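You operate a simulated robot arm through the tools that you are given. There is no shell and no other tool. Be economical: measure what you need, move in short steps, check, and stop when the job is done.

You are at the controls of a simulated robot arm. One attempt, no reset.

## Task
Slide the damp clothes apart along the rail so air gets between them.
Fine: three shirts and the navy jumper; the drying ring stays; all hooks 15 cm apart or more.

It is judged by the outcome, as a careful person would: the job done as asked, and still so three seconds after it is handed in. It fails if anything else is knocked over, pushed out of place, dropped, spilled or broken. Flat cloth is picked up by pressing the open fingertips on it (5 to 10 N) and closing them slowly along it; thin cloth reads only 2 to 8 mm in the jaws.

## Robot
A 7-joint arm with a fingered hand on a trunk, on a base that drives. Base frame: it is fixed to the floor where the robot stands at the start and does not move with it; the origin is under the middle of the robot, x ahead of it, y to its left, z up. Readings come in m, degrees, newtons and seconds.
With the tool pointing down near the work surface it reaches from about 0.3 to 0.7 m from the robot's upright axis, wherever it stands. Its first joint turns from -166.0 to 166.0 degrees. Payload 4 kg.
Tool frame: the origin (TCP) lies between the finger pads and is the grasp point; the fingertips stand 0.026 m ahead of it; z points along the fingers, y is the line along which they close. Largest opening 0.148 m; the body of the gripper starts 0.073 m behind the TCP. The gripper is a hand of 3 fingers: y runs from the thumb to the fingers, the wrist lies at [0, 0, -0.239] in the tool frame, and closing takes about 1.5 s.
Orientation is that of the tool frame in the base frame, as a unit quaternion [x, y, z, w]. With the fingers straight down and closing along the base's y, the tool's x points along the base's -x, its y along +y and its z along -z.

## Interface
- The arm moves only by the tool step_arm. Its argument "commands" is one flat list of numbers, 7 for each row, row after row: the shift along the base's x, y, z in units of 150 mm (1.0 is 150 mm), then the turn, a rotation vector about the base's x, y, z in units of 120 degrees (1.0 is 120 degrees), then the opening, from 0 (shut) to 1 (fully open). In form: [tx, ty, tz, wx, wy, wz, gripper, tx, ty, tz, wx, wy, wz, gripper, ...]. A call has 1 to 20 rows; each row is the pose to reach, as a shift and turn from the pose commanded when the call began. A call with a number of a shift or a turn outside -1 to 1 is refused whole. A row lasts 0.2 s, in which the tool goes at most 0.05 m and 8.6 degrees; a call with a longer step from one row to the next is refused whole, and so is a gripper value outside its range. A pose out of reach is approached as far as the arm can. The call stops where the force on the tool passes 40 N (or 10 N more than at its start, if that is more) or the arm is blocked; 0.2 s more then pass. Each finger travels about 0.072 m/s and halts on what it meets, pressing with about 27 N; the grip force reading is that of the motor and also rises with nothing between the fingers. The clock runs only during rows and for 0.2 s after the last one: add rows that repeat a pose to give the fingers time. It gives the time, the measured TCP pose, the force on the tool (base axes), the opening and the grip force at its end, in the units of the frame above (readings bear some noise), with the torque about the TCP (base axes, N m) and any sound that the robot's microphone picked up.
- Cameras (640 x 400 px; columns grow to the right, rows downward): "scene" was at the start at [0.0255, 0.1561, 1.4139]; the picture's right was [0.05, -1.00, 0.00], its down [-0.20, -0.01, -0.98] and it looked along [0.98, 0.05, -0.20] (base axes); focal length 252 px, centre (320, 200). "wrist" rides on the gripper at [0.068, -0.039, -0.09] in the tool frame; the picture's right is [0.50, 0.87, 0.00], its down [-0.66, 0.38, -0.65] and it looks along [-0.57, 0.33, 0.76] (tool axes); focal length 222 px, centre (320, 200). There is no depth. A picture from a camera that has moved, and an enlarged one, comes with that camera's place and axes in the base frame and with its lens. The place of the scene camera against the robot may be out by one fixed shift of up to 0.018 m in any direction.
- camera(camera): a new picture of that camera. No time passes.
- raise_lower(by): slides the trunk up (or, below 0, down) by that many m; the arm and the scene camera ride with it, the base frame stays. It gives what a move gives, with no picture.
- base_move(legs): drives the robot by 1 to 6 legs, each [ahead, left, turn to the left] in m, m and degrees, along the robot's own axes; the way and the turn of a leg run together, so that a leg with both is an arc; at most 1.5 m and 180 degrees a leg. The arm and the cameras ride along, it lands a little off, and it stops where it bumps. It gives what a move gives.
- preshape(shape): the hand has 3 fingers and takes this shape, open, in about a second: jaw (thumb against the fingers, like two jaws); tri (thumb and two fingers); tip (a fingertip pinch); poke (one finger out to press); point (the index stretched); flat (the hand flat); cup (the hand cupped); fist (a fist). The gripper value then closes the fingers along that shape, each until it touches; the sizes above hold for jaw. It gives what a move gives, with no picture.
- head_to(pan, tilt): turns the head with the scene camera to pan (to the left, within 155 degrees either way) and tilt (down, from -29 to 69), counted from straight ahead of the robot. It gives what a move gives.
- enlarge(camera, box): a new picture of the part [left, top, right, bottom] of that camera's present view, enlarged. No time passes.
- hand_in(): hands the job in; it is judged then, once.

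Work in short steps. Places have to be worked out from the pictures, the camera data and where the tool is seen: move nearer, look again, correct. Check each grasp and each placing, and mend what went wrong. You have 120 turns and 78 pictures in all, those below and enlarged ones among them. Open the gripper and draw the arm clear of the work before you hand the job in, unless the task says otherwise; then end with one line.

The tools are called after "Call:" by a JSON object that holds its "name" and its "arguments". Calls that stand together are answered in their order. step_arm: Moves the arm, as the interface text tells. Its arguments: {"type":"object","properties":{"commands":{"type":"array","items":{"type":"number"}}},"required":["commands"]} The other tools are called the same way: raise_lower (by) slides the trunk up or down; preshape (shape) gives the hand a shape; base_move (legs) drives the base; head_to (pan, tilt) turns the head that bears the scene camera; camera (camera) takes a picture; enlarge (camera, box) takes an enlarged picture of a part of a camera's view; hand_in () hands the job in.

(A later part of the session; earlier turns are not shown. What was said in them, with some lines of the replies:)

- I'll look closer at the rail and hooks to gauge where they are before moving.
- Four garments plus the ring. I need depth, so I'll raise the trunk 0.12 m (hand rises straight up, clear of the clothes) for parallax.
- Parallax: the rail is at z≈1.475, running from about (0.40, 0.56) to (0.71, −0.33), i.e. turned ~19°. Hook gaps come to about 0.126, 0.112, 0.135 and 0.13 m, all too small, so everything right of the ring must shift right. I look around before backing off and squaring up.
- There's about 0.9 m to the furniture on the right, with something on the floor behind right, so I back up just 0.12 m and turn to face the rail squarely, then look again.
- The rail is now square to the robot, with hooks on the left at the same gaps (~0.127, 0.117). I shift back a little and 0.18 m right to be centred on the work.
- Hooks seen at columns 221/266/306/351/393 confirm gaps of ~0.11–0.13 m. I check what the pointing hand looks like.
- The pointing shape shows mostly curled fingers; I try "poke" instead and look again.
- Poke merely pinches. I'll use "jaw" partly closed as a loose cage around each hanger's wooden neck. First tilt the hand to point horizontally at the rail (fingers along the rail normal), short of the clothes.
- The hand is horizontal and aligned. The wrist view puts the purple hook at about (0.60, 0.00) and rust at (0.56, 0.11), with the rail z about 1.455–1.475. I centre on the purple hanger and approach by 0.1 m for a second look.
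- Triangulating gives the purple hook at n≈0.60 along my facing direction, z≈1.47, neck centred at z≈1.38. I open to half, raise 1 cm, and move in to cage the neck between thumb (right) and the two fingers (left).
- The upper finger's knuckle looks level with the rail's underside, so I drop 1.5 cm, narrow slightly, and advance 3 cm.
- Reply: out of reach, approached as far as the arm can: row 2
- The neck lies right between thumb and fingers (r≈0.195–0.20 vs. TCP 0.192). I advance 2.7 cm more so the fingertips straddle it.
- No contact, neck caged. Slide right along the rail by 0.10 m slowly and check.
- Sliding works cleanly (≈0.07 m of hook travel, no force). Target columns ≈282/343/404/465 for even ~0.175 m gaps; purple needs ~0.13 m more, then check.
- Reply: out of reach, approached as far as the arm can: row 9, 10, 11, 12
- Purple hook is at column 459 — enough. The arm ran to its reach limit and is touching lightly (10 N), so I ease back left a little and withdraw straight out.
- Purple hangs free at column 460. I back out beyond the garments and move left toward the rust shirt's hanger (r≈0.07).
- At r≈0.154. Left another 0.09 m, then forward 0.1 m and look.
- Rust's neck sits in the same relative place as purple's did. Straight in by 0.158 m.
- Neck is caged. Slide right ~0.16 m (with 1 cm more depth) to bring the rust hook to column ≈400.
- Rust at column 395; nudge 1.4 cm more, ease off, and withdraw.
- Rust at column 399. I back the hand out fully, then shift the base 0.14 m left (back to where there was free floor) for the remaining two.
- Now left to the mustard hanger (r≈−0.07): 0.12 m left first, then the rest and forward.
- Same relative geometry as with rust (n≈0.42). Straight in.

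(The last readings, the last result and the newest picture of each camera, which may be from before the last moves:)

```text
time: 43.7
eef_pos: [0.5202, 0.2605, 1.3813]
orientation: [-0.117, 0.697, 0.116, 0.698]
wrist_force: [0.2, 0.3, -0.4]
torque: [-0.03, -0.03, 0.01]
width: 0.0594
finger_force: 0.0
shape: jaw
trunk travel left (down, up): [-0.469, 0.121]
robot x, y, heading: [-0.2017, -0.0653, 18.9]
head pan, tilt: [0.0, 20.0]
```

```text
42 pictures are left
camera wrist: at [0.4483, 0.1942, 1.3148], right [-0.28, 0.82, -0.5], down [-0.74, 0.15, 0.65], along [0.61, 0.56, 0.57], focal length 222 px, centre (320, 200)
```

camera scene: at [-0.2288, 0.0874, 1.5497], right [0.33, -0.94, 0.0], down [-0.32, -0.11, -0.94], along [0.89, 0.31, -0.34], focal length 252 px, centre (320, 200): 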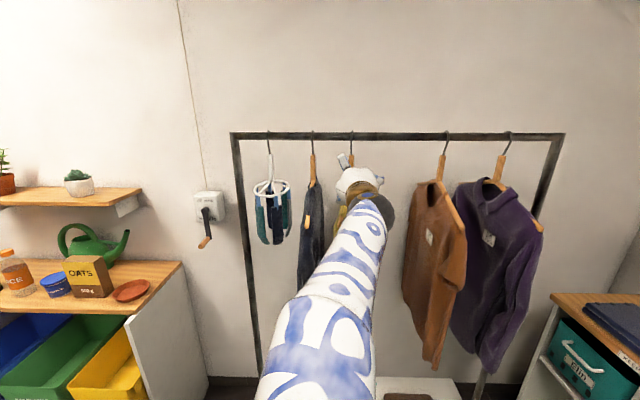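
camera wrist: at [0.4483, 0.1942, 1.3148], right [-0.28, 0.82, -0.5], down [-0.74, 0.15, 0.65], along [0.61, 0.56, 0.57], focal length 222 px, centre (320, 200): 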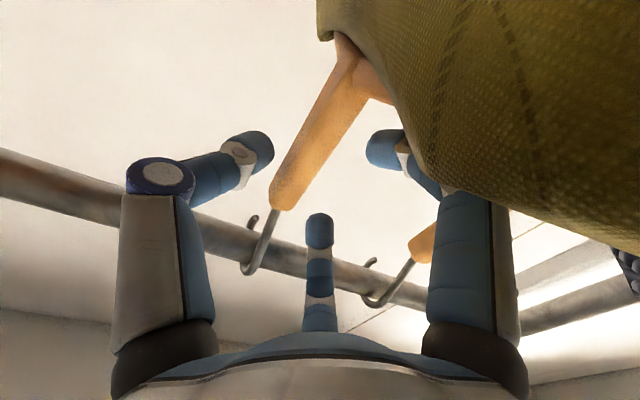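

Caged. Slide right ~0.13 m (plus 1 cm depth), aiming for column ≈387.

Call:
{"name": "step_arm", "arguments": {"commands": [0.063, 0.022, 0, 0, 0, 0, 0.4, 0.095, -0.07, 0, 0, 0, 0, 0.4, 0.127, -0.162, 0, 0, 0, 0, 0.4, 0.158, -0.253, 0, 0, 0, 0, 0.4, 0.19, -0.345, 0, 0, 0, 0, 0.4, 0.222, -0.437, 0, 0, 0, 0, 0.4, 0.253, -0.529, 0, 0, 0, 0, 0.4, 0.285, -0.62, 0, 0, 0, 0, 0.4, 0.317, -0.712, 0, 0, 0, 0, 0.4, 0.35, -0.811, 0, 0, 0, 0, 0.4, 0.35, -0.811, 0, 0, 0, 0, 0.4]}}

Call:
{"name": "camera", "arguments": {"camera": "scene"}}

```text
time: 46.1
eef_pos: [0.5731, 0.1373, 1.3814]
orientation: [-0.117, 0.697, 0.116, 0.698]
wrist_force: [-1.4, 1.6, 0.1]
torque: [0.01, -0.01, 0.03]
width: 0.0596
finger_force: 0.1
shape: jaw
trunk travel left (down, up): [-0.469, 0.121]
robot x, y, heading: [-0.2018, -0.0654, 19.2]
head pan, tilt: [0.0, 20.0]
```

```text
41 pictures are left
camera scene: at [-0.2285, 0.087, 1.5498], right [0.33, -0.94, 0.0], down [-0.32, -0.11, -0.94], along [0.89, 0.31, -0.34], focal length 252 px, centre (320, 200)
```

scene: 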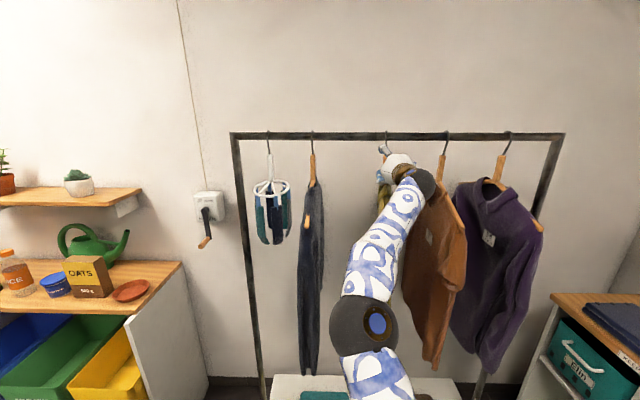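

Mustard at column 385, ~60 px from rust. Ease off, withdraw, and head left toward the navy hanger.

Call:
{"name": "step_arm", "arguments": {"commands": [-0.017, 0.05, 0, 0, 0, 0, 0.45, -0.12, 0.014, 0, 0, 0, 0, 0.45, -0.27, -0.038, 0, 0, 0, 0, 0.45, -0.46, -0.103, 0, 0, 0, 0, 0.45, -0.65, -0.168, 0, 0, 0, 0, 0.45, -0.84, -0.233, 0, 0, 0, 0, 0.45, -0.98, -0.28, 0, 0, 0, 0, 0.45, -0.98, -0.28, 0, 0, 0, 0, 0.45]}}

Call:
{"name": "step_arm", "arguments": {"commands": [-0.19, -0.065, 0, 0, 0, 0, 0.4, -0.38, -0.13, 0, 0, 0, 0, 0.4, -0.57, -0.195, 0, 0, 0, 0, 0.4, -0.76, -0.26, 0, 0, 0, 0, 0.4, -0.83, -0.07, 0, 0, 0, 0, 0.4, -0.89, 0.11, 0, 0, 0, 0, 0.4, -0.955, 0.3, 0, 0, 0, 0, 0.4, -0.955, 0.3, 0, 0, 0, 0, 0.4]}}

Call:
{"name": "camera", "arguments": {"camera": "scene"}}

```text
time: 47.9
eef_pos: [0.4266, 0.0947, 1.3817]
orientation: [-0.117, 0.697, 0.114, 0.698]
wrist_force: [0.7, 1.0, 0.4]
torque: [-0.02, -0.01, -0.01]
width: 0.0662
finger_force: 0.0
shape: jaw
trunk travel left (down, up): [-0.469, 0.121]
robot x, y, heading: [-0.2037, -0.0648, 19.1]
head pan, tilt: [0.0, 20.0]
```

```text
time: 49.7
eef_pos: [0.2899, 0.1308, 1.3837]
orientation: [-0.108, 0.699, 0.106, 0.699]
wrist_force: [-0.1, 0.4, 0.1]
torque: [-0.04, 0.02, 0.04]
width: 0.0594
finger_force: 0.1
shape: jaw
trunk travel left (down, up): [-0.469, 0.121]
robot x, y, heading: [-0.2012, -0.0667, 18.8]
head pan, tilt: [0.0, 20.0]
```

```text
40 pictures are left
camera scene: at [-0.2289, 0.087, 1.5498], right [0.33, -0.94, 0.0], down [-0.32, -0.11, -0.94], along [0.89, 0.31, -0.34], focal length 252 px, centre (320, 200)
```

scene: 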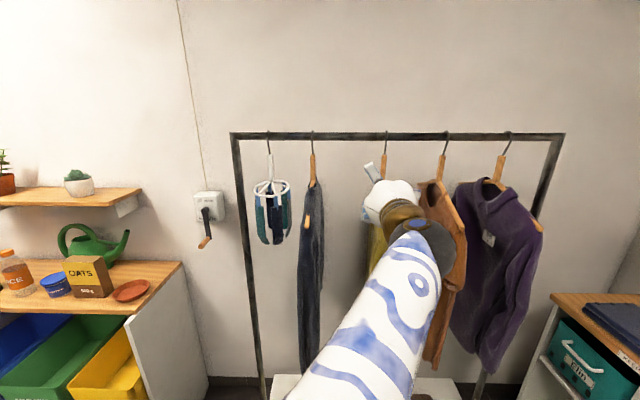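

Continue left 0.1 m, then the rest plus forward for the navy hanger.

Call:
{"name": "step_arm", "arguments": {"commands": [-0.04, 0.18, 0, 0, 0, 0, 0.4, -0.1, 0.36, 0, 0, 0, 0, 0.4, -0.16, 0.54, 0, 0, 0, 0, 0.4, -0.216, 0.63, 0, 0, 0, 0, 0.4, -0.216, 0.63, 0, 0, 0, 0, 0.4]}}

Call:
{"name": "step_arm", "arguments": {"commands": [-0.07, 0.2, 0, 0, 0, 0, 0.4, -0.143, 0.416, 0, 0, 0, 0, 0.4, 0.06, 0.487, 0, 0, 0, 0, 0.4, 0.27, 0.56, 0, 0, 0, 0, 0.4, 0.52, 0.645, 0, 0, 0, 0, 0.4, 0.52, 0.645, 0, 0, 0, 0, 0.4]}}

Call:
{"name": "camera", "arguments": {"camera": "wrist"}}

Call:
{"name": "camera", "arguments": {"camera": "scene"}}

```text
time: 50.5
eef_pos: [0.2995, 0.1331, 1.3867]
orientation: [-0.062, 0.7, 0.046, 0.71]
wrist_force: [-0.1, 0.1, 0.8]
torque: [0.0, 0.01, 0.0]
width: 0.0593
finger_force: 0.0
shape: jaw
trunk travel left (down, up): [-0.469, 0.121]
robot x, y, heading: [-0.2028, -0.0683, 18.8]
head pan, tilt: [0.0, 20.0]
stopped in row 3: the arm was blocked; the commanded pose is now the measured one
```

```text
time: 51.9
eef_pos: [0.3761, 0.2298, 1.3875]
orientation: [-0.063, 0.699, 0.048, 0.71]
wrist_force: [0.8, 0.0, 0.0]
torque: [0.01, -0.04, -0.02]
width: 0.0595
finger_force: 0.1
shape: jaw
trunk travel left (down, up): [-0.469, 0.121]
robot x, y, heading: [-0.2042, -0.065, 19.0]
head pan, tilt: [0.0, 20.0]
```

```text
39 pictures are left
camera wrist: at [0.2935, 0.1773, 1.3198], right [-0.13, 0.85, -0.52], down [-0.72, 0.29, 0.64], along [0.69, 0.45, 0.57], focal length 222 px, centre (320, 200)
```

wrist: 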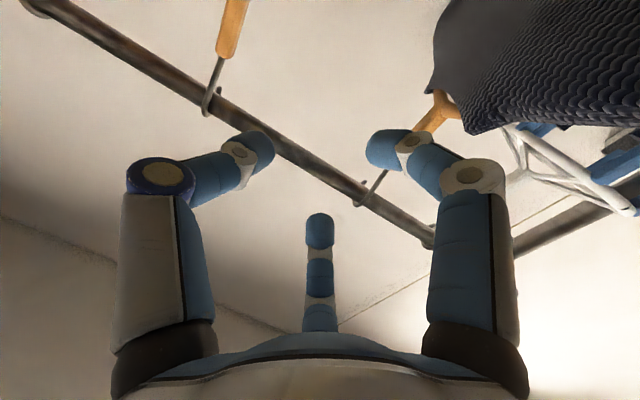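

```text
38 pictures are left
camera scene: at [-0.2286, 0.087, 1.5498], right [0.33, -0.94, 0.0], down [-0.32, -0.11, -0.94], along [0.89, 0.31, -0.34], focal length 252 px, centre (320, 200)
```

scene: 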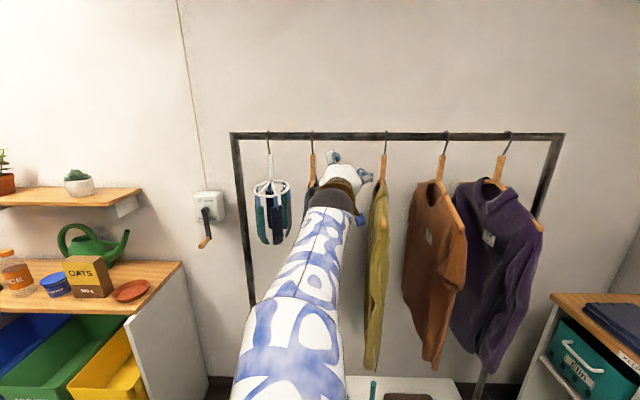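

The arm hit a joint limit and yawed ~10°. Hand is at r≈−0.095 now, still clear of everything. I back off a bit, restore the yaw, shift left 0.1 m and look.

Call:
{"name": "step_arm", "arguments": {"commands": [-0.16, -0.055, -0.02, 0, 0, 0.03, 0.4, -0.315, -0.109, -0.04, 0, 0, 0.06, 0.4, -0.37, 0.05, -0.04, 0, 0, 0.083, 0.4, -0.425, 0.21, -0.04, 0, 0, 0.083, 0.4, -0.48, 0.365, -0.04, 0, 0, 0.083, 0.4, -0.532, 0.521, -0.04, 0, 0, 0.083, 0.4, -0.28, 0.608, -0.04, 0, 0, 0.083, 0.4, -0.28, 0.608, -0.04, 0, 0, 0.083, 0.4]}}

Call:
{"name": "camera", "arguments": {"camera": "wrist"}}

Call:
{"name": "camera", "arguments": {"camera": "scene"}}

```text
time: 53.6
eef_pos: [0.3355, 0.3218, 1.3798]
orientation: [-0.123, 0.692, 0.109, 0.703]
wrist_force: [0.4, -0.6, -0.3]
torque: [-0.02, 0.01, 0.01]
width: 0.0593
finger_force: 0.1
shape: jaw
trunk travel left (down, up): [-0.469, 0.121]
robot x, y, heading: [-0.2025, -0.0666, 19.1]
head pan, tilt: [0.0, 20.0]
```

```text
37 pictures are left
camera wrist: at [0.2634, 0.2565, 1.3121], right [-0.27, 0.81, -0.52], down [-0.75, 0.16, 0.64], along [0.6, 0.56, 0.57], focal length 222 px, centre (320, 200)
```

wrist: 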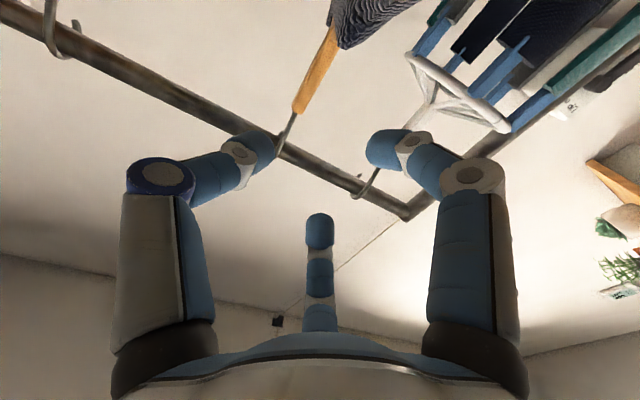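

```text
36 pictures are left
camera scene: at [-0.2284, 0.087, 1.5498], right [0.33, -0.94, 0.0], down [-0.32, -0.11, -0.94], along [0.89, 0.31, -0.34], focal length 252 px, centre (320, 200)
```

scene: 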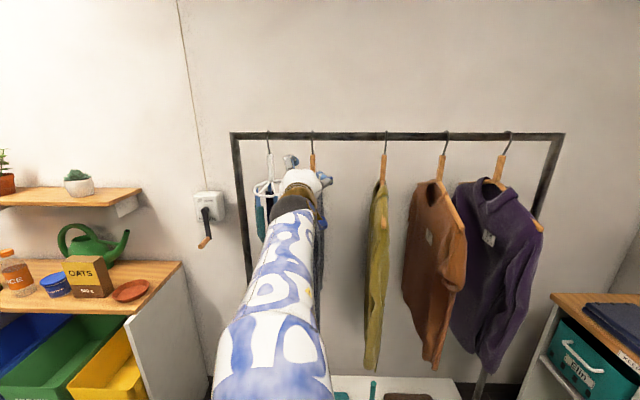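

Geometry matches; the ring is close on the left, so I bias 1 cm right (there's slack) and 5 mm up, approach in two stages with a look between.

Call:
{"name": "step_arm", "arguments": {"commands": [0.022, -0.063, 0.03, 0, 0, 0, 0.4, 0.2, -0.002, 0.03, 0, 0, 0, 0.4, 0.4, 0.067, 0.03, 0, 0, 0, 0.4, 0.6, 0.135, 0.03, 0, 0, 0, 0.4, 0.6, 0.135, 0.03, 0, 0, 0, 0.4]}}

Call:
{"name": "camera", "arguments": {"camera": "wrist"}}

Call:
{"name": "enlarge", "arguments": {"camera": "scene", "box": [230, 110, 390, 210]}}

```text
time: 54.9
eef_pos: [0.4266, 0.3406, 1.3857]
orientation: [-0.123, 0.691, 0.108, 0.704]
wrist_force: [-0.8, -0.2, -0.5]
torque: [-0.02, 0.0, 0.01]
width: 0.0592
finger_force: 0.2
shape: jaw
trunk travel left (down, up): [-0.469, 0.121]
robot x, y, heading: [-0.2004, -0.065, 19.1]
head pan, tilt: [0.0, 20.0]
```

```text
35 pictures are left
camera wrist: at [0.354, 0.2745, 1.319], right [-0.27, 0.81, -0.52], down [-0.75, 0.16, 0.64], along [0.6, 0.56, 0.57], focal length 222 px, centre (320, 200)
```

wrist: 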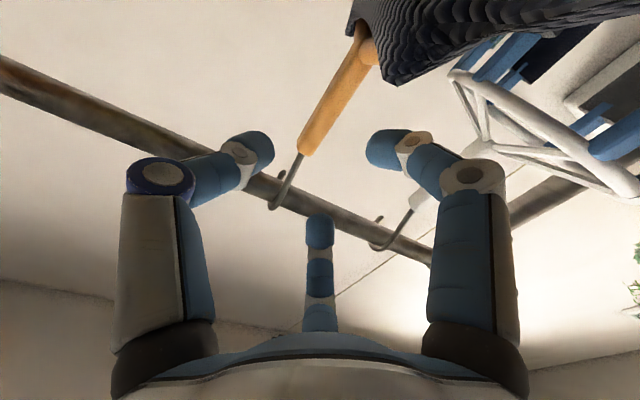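

```text
4.00 times, centred on (310, 160) of scene
camera zoom: at [-0.2285, 0.087, 1.5498], right [0.33, -0.94, 0.0], down [-0.32, -0.11, -0.94], along [0.89, 0.31, -0.34], focal length 1008 px, centre (360, 360)
```

zoom: 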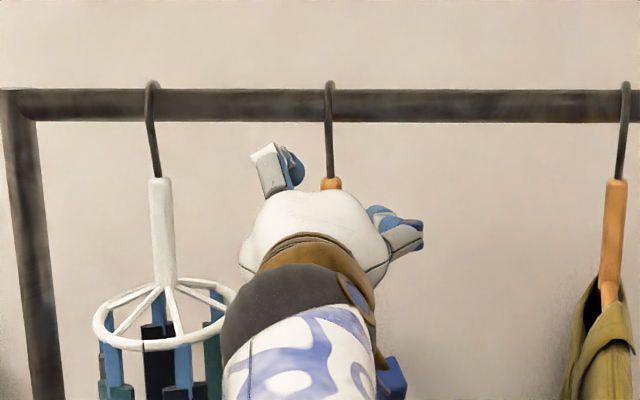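

Ring edge clears the lower finger by an estimated ~2 cm. I narrow the opening slightly and advance 6.5 cm in small steps.

Call:
{"name": "step_arm", "arguments": {"commands": [0.007, -0.02, 0.02, 0, 0, 0, 0.35, 0.14, 0.026, 0.02, 0, 0, 0, 0.35, 0.28, 0.074, 0.02, 0, 0, 0, 0.35, 0.417, 0.121, 0.02, 0, 0, 0, 0.35, 0.417, 0.121, 0.02, 0, 0, 0, 0.35]}}

Call:
{"name": "camera", "arguments": {"camera": "wrist"}}

Call:
{"name": "enlarge", "arguments": {"camera": "scene", "box": [230, 110, 390, 210]}}

```text
time: 56.0
eef_pos: [0.4853, 0.3595, 1.3896]
orientation: [-0.123, 0.692, 0.108, 0.703]
wrist_force: [0.0, 0.2, 0.3]
torque: [-0.01, 0.0, -0.03]
width: 0.0519
finger_force: 0.0
shape: jaw
trunk travel left (down, up): [-0.469, 0.121]
robot x, y, heading: [-0.2037, -0.0667, 18.9]
head pan, tilt: [0.0, 20.0]
```

```text
33 pictures are left
camera wrist: at [0.4146, 0.2932, 1.3221], right [-0.27, 0.81, -0.52], down [-0.75, 0.16, 0.64], along [0.6, 0.56, 0.57], focal length 222 px, centre (320, 200)
```

wrist: 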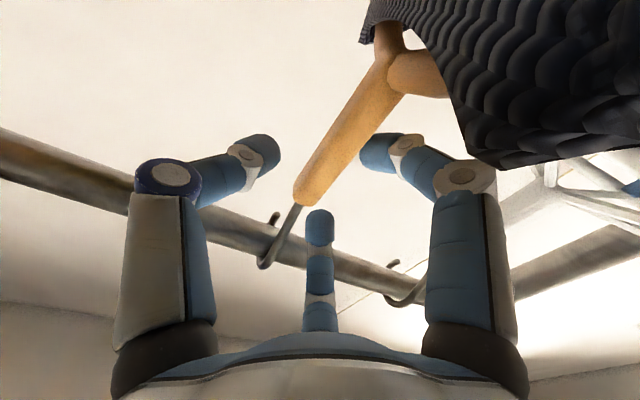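

```text
4.00 times, centred on (310, 160) of scene
camera zoom: at [-0.2285, 0.087, 1.5498], right [0.33, -0.94, 0.0], down [-0.32, -0.11, -0.94], along [0.89, 0.31, -0.34], focal length 1008 px, centre (360, 360)
```

zoom: 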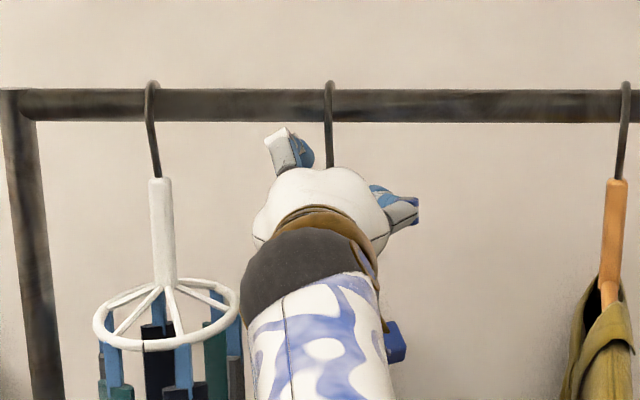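

Caged, ring untouched. Slide navy right ~6 cm, aiming for column ≈327.

Call:
{"name": "step_arm", "arguments": {"commands": [0.063, 0.022, 0, 0, 0, 0, 0.35, 0.09, -0.055, 0, 0, 0, 0, 0.35, 0.116, -0.132, 0, 0, 0, 0, 0.35, 0.143, -0.209, 0, 0, 0, 0, 0.35, 0.17, -0.285, 0, 0, 0, 0, 0.35, 0.196, -0.362, 0, 0, 0, 0, 0.35, 0.196, -0.362, 0, 0, 0, 0, 0.35]}}

Call:
{"name": "camera", "arguments": {"camera": "scene"}}

```text
time: 57.6
eef_pos: [0.5164, 0.3076, 1.3881]
orientation: [-0.123, 0.692, 0.108, 0.703]
wrist_force: [-0.6, 1.8, -0.4]
torque: [0.04, 0.0, 0.02]
width: 0.0521
finger_force: 0.1
shape: jaw
trunk travel left (down, up): [-0.469, 0.121]
robot x, y, heading: [-0.2012, -0.0697, 19.3]
head pan, tilt: [0.0, 20.0]
```

```text
31 pictures are left
camera scene: at [-0.2286, 0.0872, 1.5498], right [0.33, -0.94, 0.0], down [-0.32, -0.11, -0.94], along [0.89, 0.31, -0.34], focal length 252 px, centre (320, 200)
```

scene: 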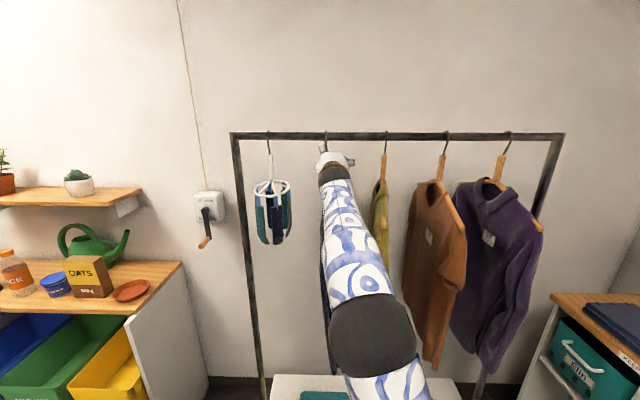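

Navy at column 326: gaps 58/59/60/62 px ≈ 0.175–0.19 m. Ease off and withdraw.

Call:
{"name": "step_arm", "arguments": {"commands": [-0.014, 0.04, 0, 0, 0, 0, 0.4, -0.12, 0.004, 0, 0, 0, 0, 0.4, -0.27, -0.048, 0, 0, 0, 0, 0.4, -0.46, -0.113, 0, 0, 0, 0, 0.4, -0.65, -0.178, 0, 0, 0, 0, 0.4, -0.84, -0.243, 0, 0, 0, 0, 0.4, -0.98, -0.29, 0, 0, 0, 0, 0.4, -0.98, -0.29, 0, 0, 0, 0, 0.4]}}

Call:
{"name": "base_move", "arguments": {"legs": [[-0.15, 0, 0]]}}

Call:
{"name": "camera", "arguments": {"camera": "scene"}}

```text
time: 59.5
eef_pos: [0.3691, 0.2614, 1.3892]
orientation: [-0.124, 0.691, 0.108, 0.704]
wrist_force: [0.3, -0.1, 0.0]
torque: [-0.01, -0.04, -0.02]
width: 0.0591
finger_force: 0.0
shape: jaw
trunk travel left (down, up): [-0.469, 0.121]
robot x, y, heading: [-0.2068, -0.069, 19.1]
head pan, tilt: [0.0, 20.0]
```

```text
time: 60.8
eef_pos: [0.2258, 0.2133, 1.3912]
orientation: [-0.124, 0.691, 0.11, 0.703]
wrist_force: [-0.2, -0.7, -0.1]
torque: [0.0, -0.02, -0.02]
width: 0.0589
finger_force: 0.0
shape: jaw
trunk travel left (down, up): [-0.469, 0.121]
robot x, y, heading: [-0.3471, -0.1146, 19.4]
head pan, tilt: [0.0, 20.0]
```

```text
30 pictures are left
camera scene: at [-0.3725, 0.0369, 1.5498], right [0.33, -0.94, 0.0], down [-0.32, -0.11, -0.94], along [0.89, 0.31, -0.34], focal length 252 px, centre (320, 200)
```

scene: 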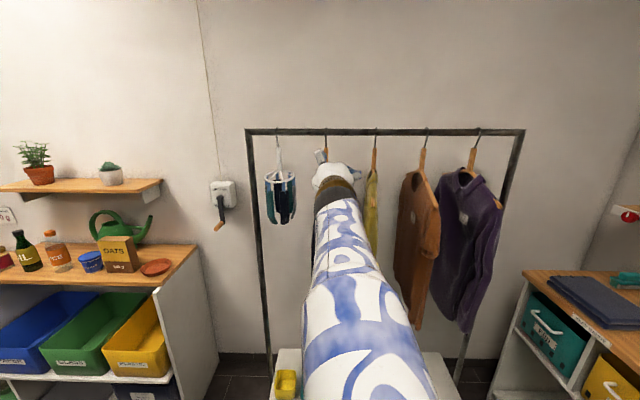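

Zoom in on the rail for a final measurement of the hooks.

Call:
{"name": "enlarge", "arguments": {"camera": "scene", "box": [240, 105, 400, 205]}}

Call:
{"name": "enlarge", "arguments": {"camera": "scene", "box": [370, 105, 530, 205]}}

```text
4.00 times, centred on (320, 155) of scene
camera zoom: at [-0.3725, 0.0369, 1.5498], right [0.33, -0.94, 0.0], down [-0.32, -0.11, -0.94], along [0.89, 0.31, -0.34], focal length 1008 px, centre (320, 380)
```

zoom: 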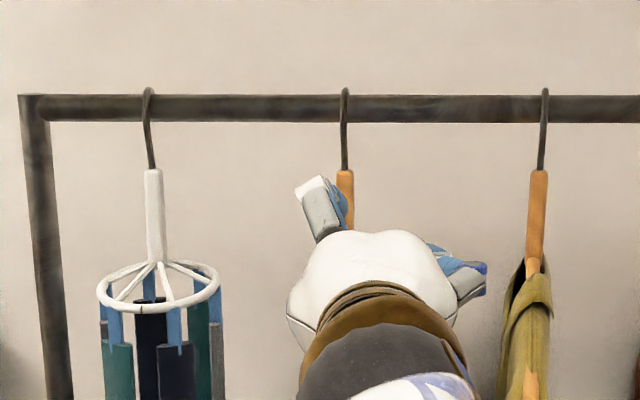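

```text
4.00 times, centred on (450, 155) of scene
camera zoom: at [-0.3725, 0.0369, 1.5498], right [0.33, -0.94, 0.0], down [-0.32, -0.11, -0.94], along [0.89, 0.31, -0.34], focal length 1008 px, centre (-200, 380)
```

zoom: 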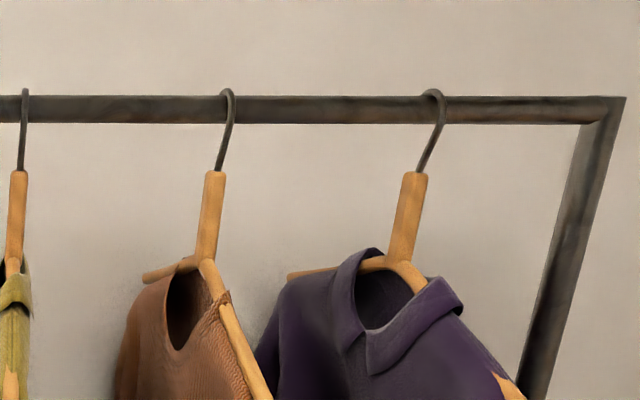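

Gaps measure about 0.177, 0.182, 0.184 and 0.186 m; the ring hasn't moved. I open the hand fully, clear of the clothes, and let things settle.

Call:
{"name": "step_arm", "arguments": {"commands": [0, 0, 0, 0, 0, 0, 0.6, 0, 0, 0, 0, 0, 0, 0.8, 0, 0, 0, 0, 0, 0, 1, 0, 0, 0, 0, 0, 0, 1, 0, 0, 0, 0, 0, 0, 1, 0, 0, 0, 0, 0, 0, 1]}}

Call:
{"name": "camera", "arguments": {"camera": "scene"}}

```text
time: 62.2
eef_pos: [0.2256, 0.2129, 1.3901]
orientation: [-0.124, 0.691, 0.109, 0.703]
wrist_force: [-0.1, -0.1, 0.2]
torque: [0.02, 0.01, -0.02]
width: 0.1477
finger_force: 0.0
shape: jaw
trunk travel left (down, up): [-0.469, 0.121]
robot x, y, heading: [-0.3465, -0.1169, 19.2]
head pan, tilt: [0.0, 20.0]
```

```text
27 pictures are left
camera scene: at [-0.372, 0.037, 1.5498], right [0.33, -0.94, 0.0], down [-0.32, -0.11, -0.94], along [0.89, 0.31, -0.34], focal length 252 px, centre (320, 200)
```

scene: 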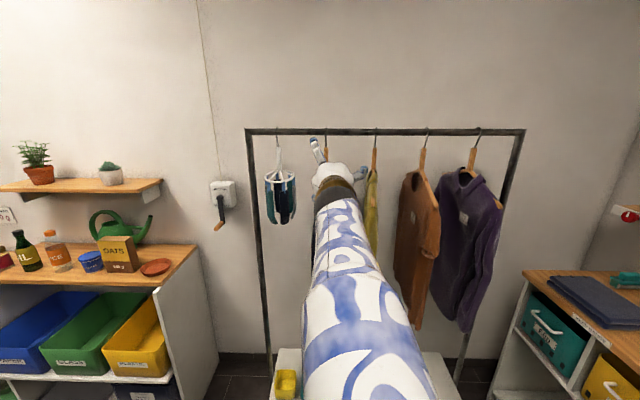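

Everything is still hanging and evenly spaced, and the arm is clear, so I'm handing in.

Call:
{"name": "hand_in", "arguments": {}}

```text
The job is handed in.
```

The three shirts and the navy jumper are now spread along the rail with about 17–18 cm between neighbouring hooks, measured from the camera pictures; the drying ring was left where it was, and nothing was knocked or dropped.
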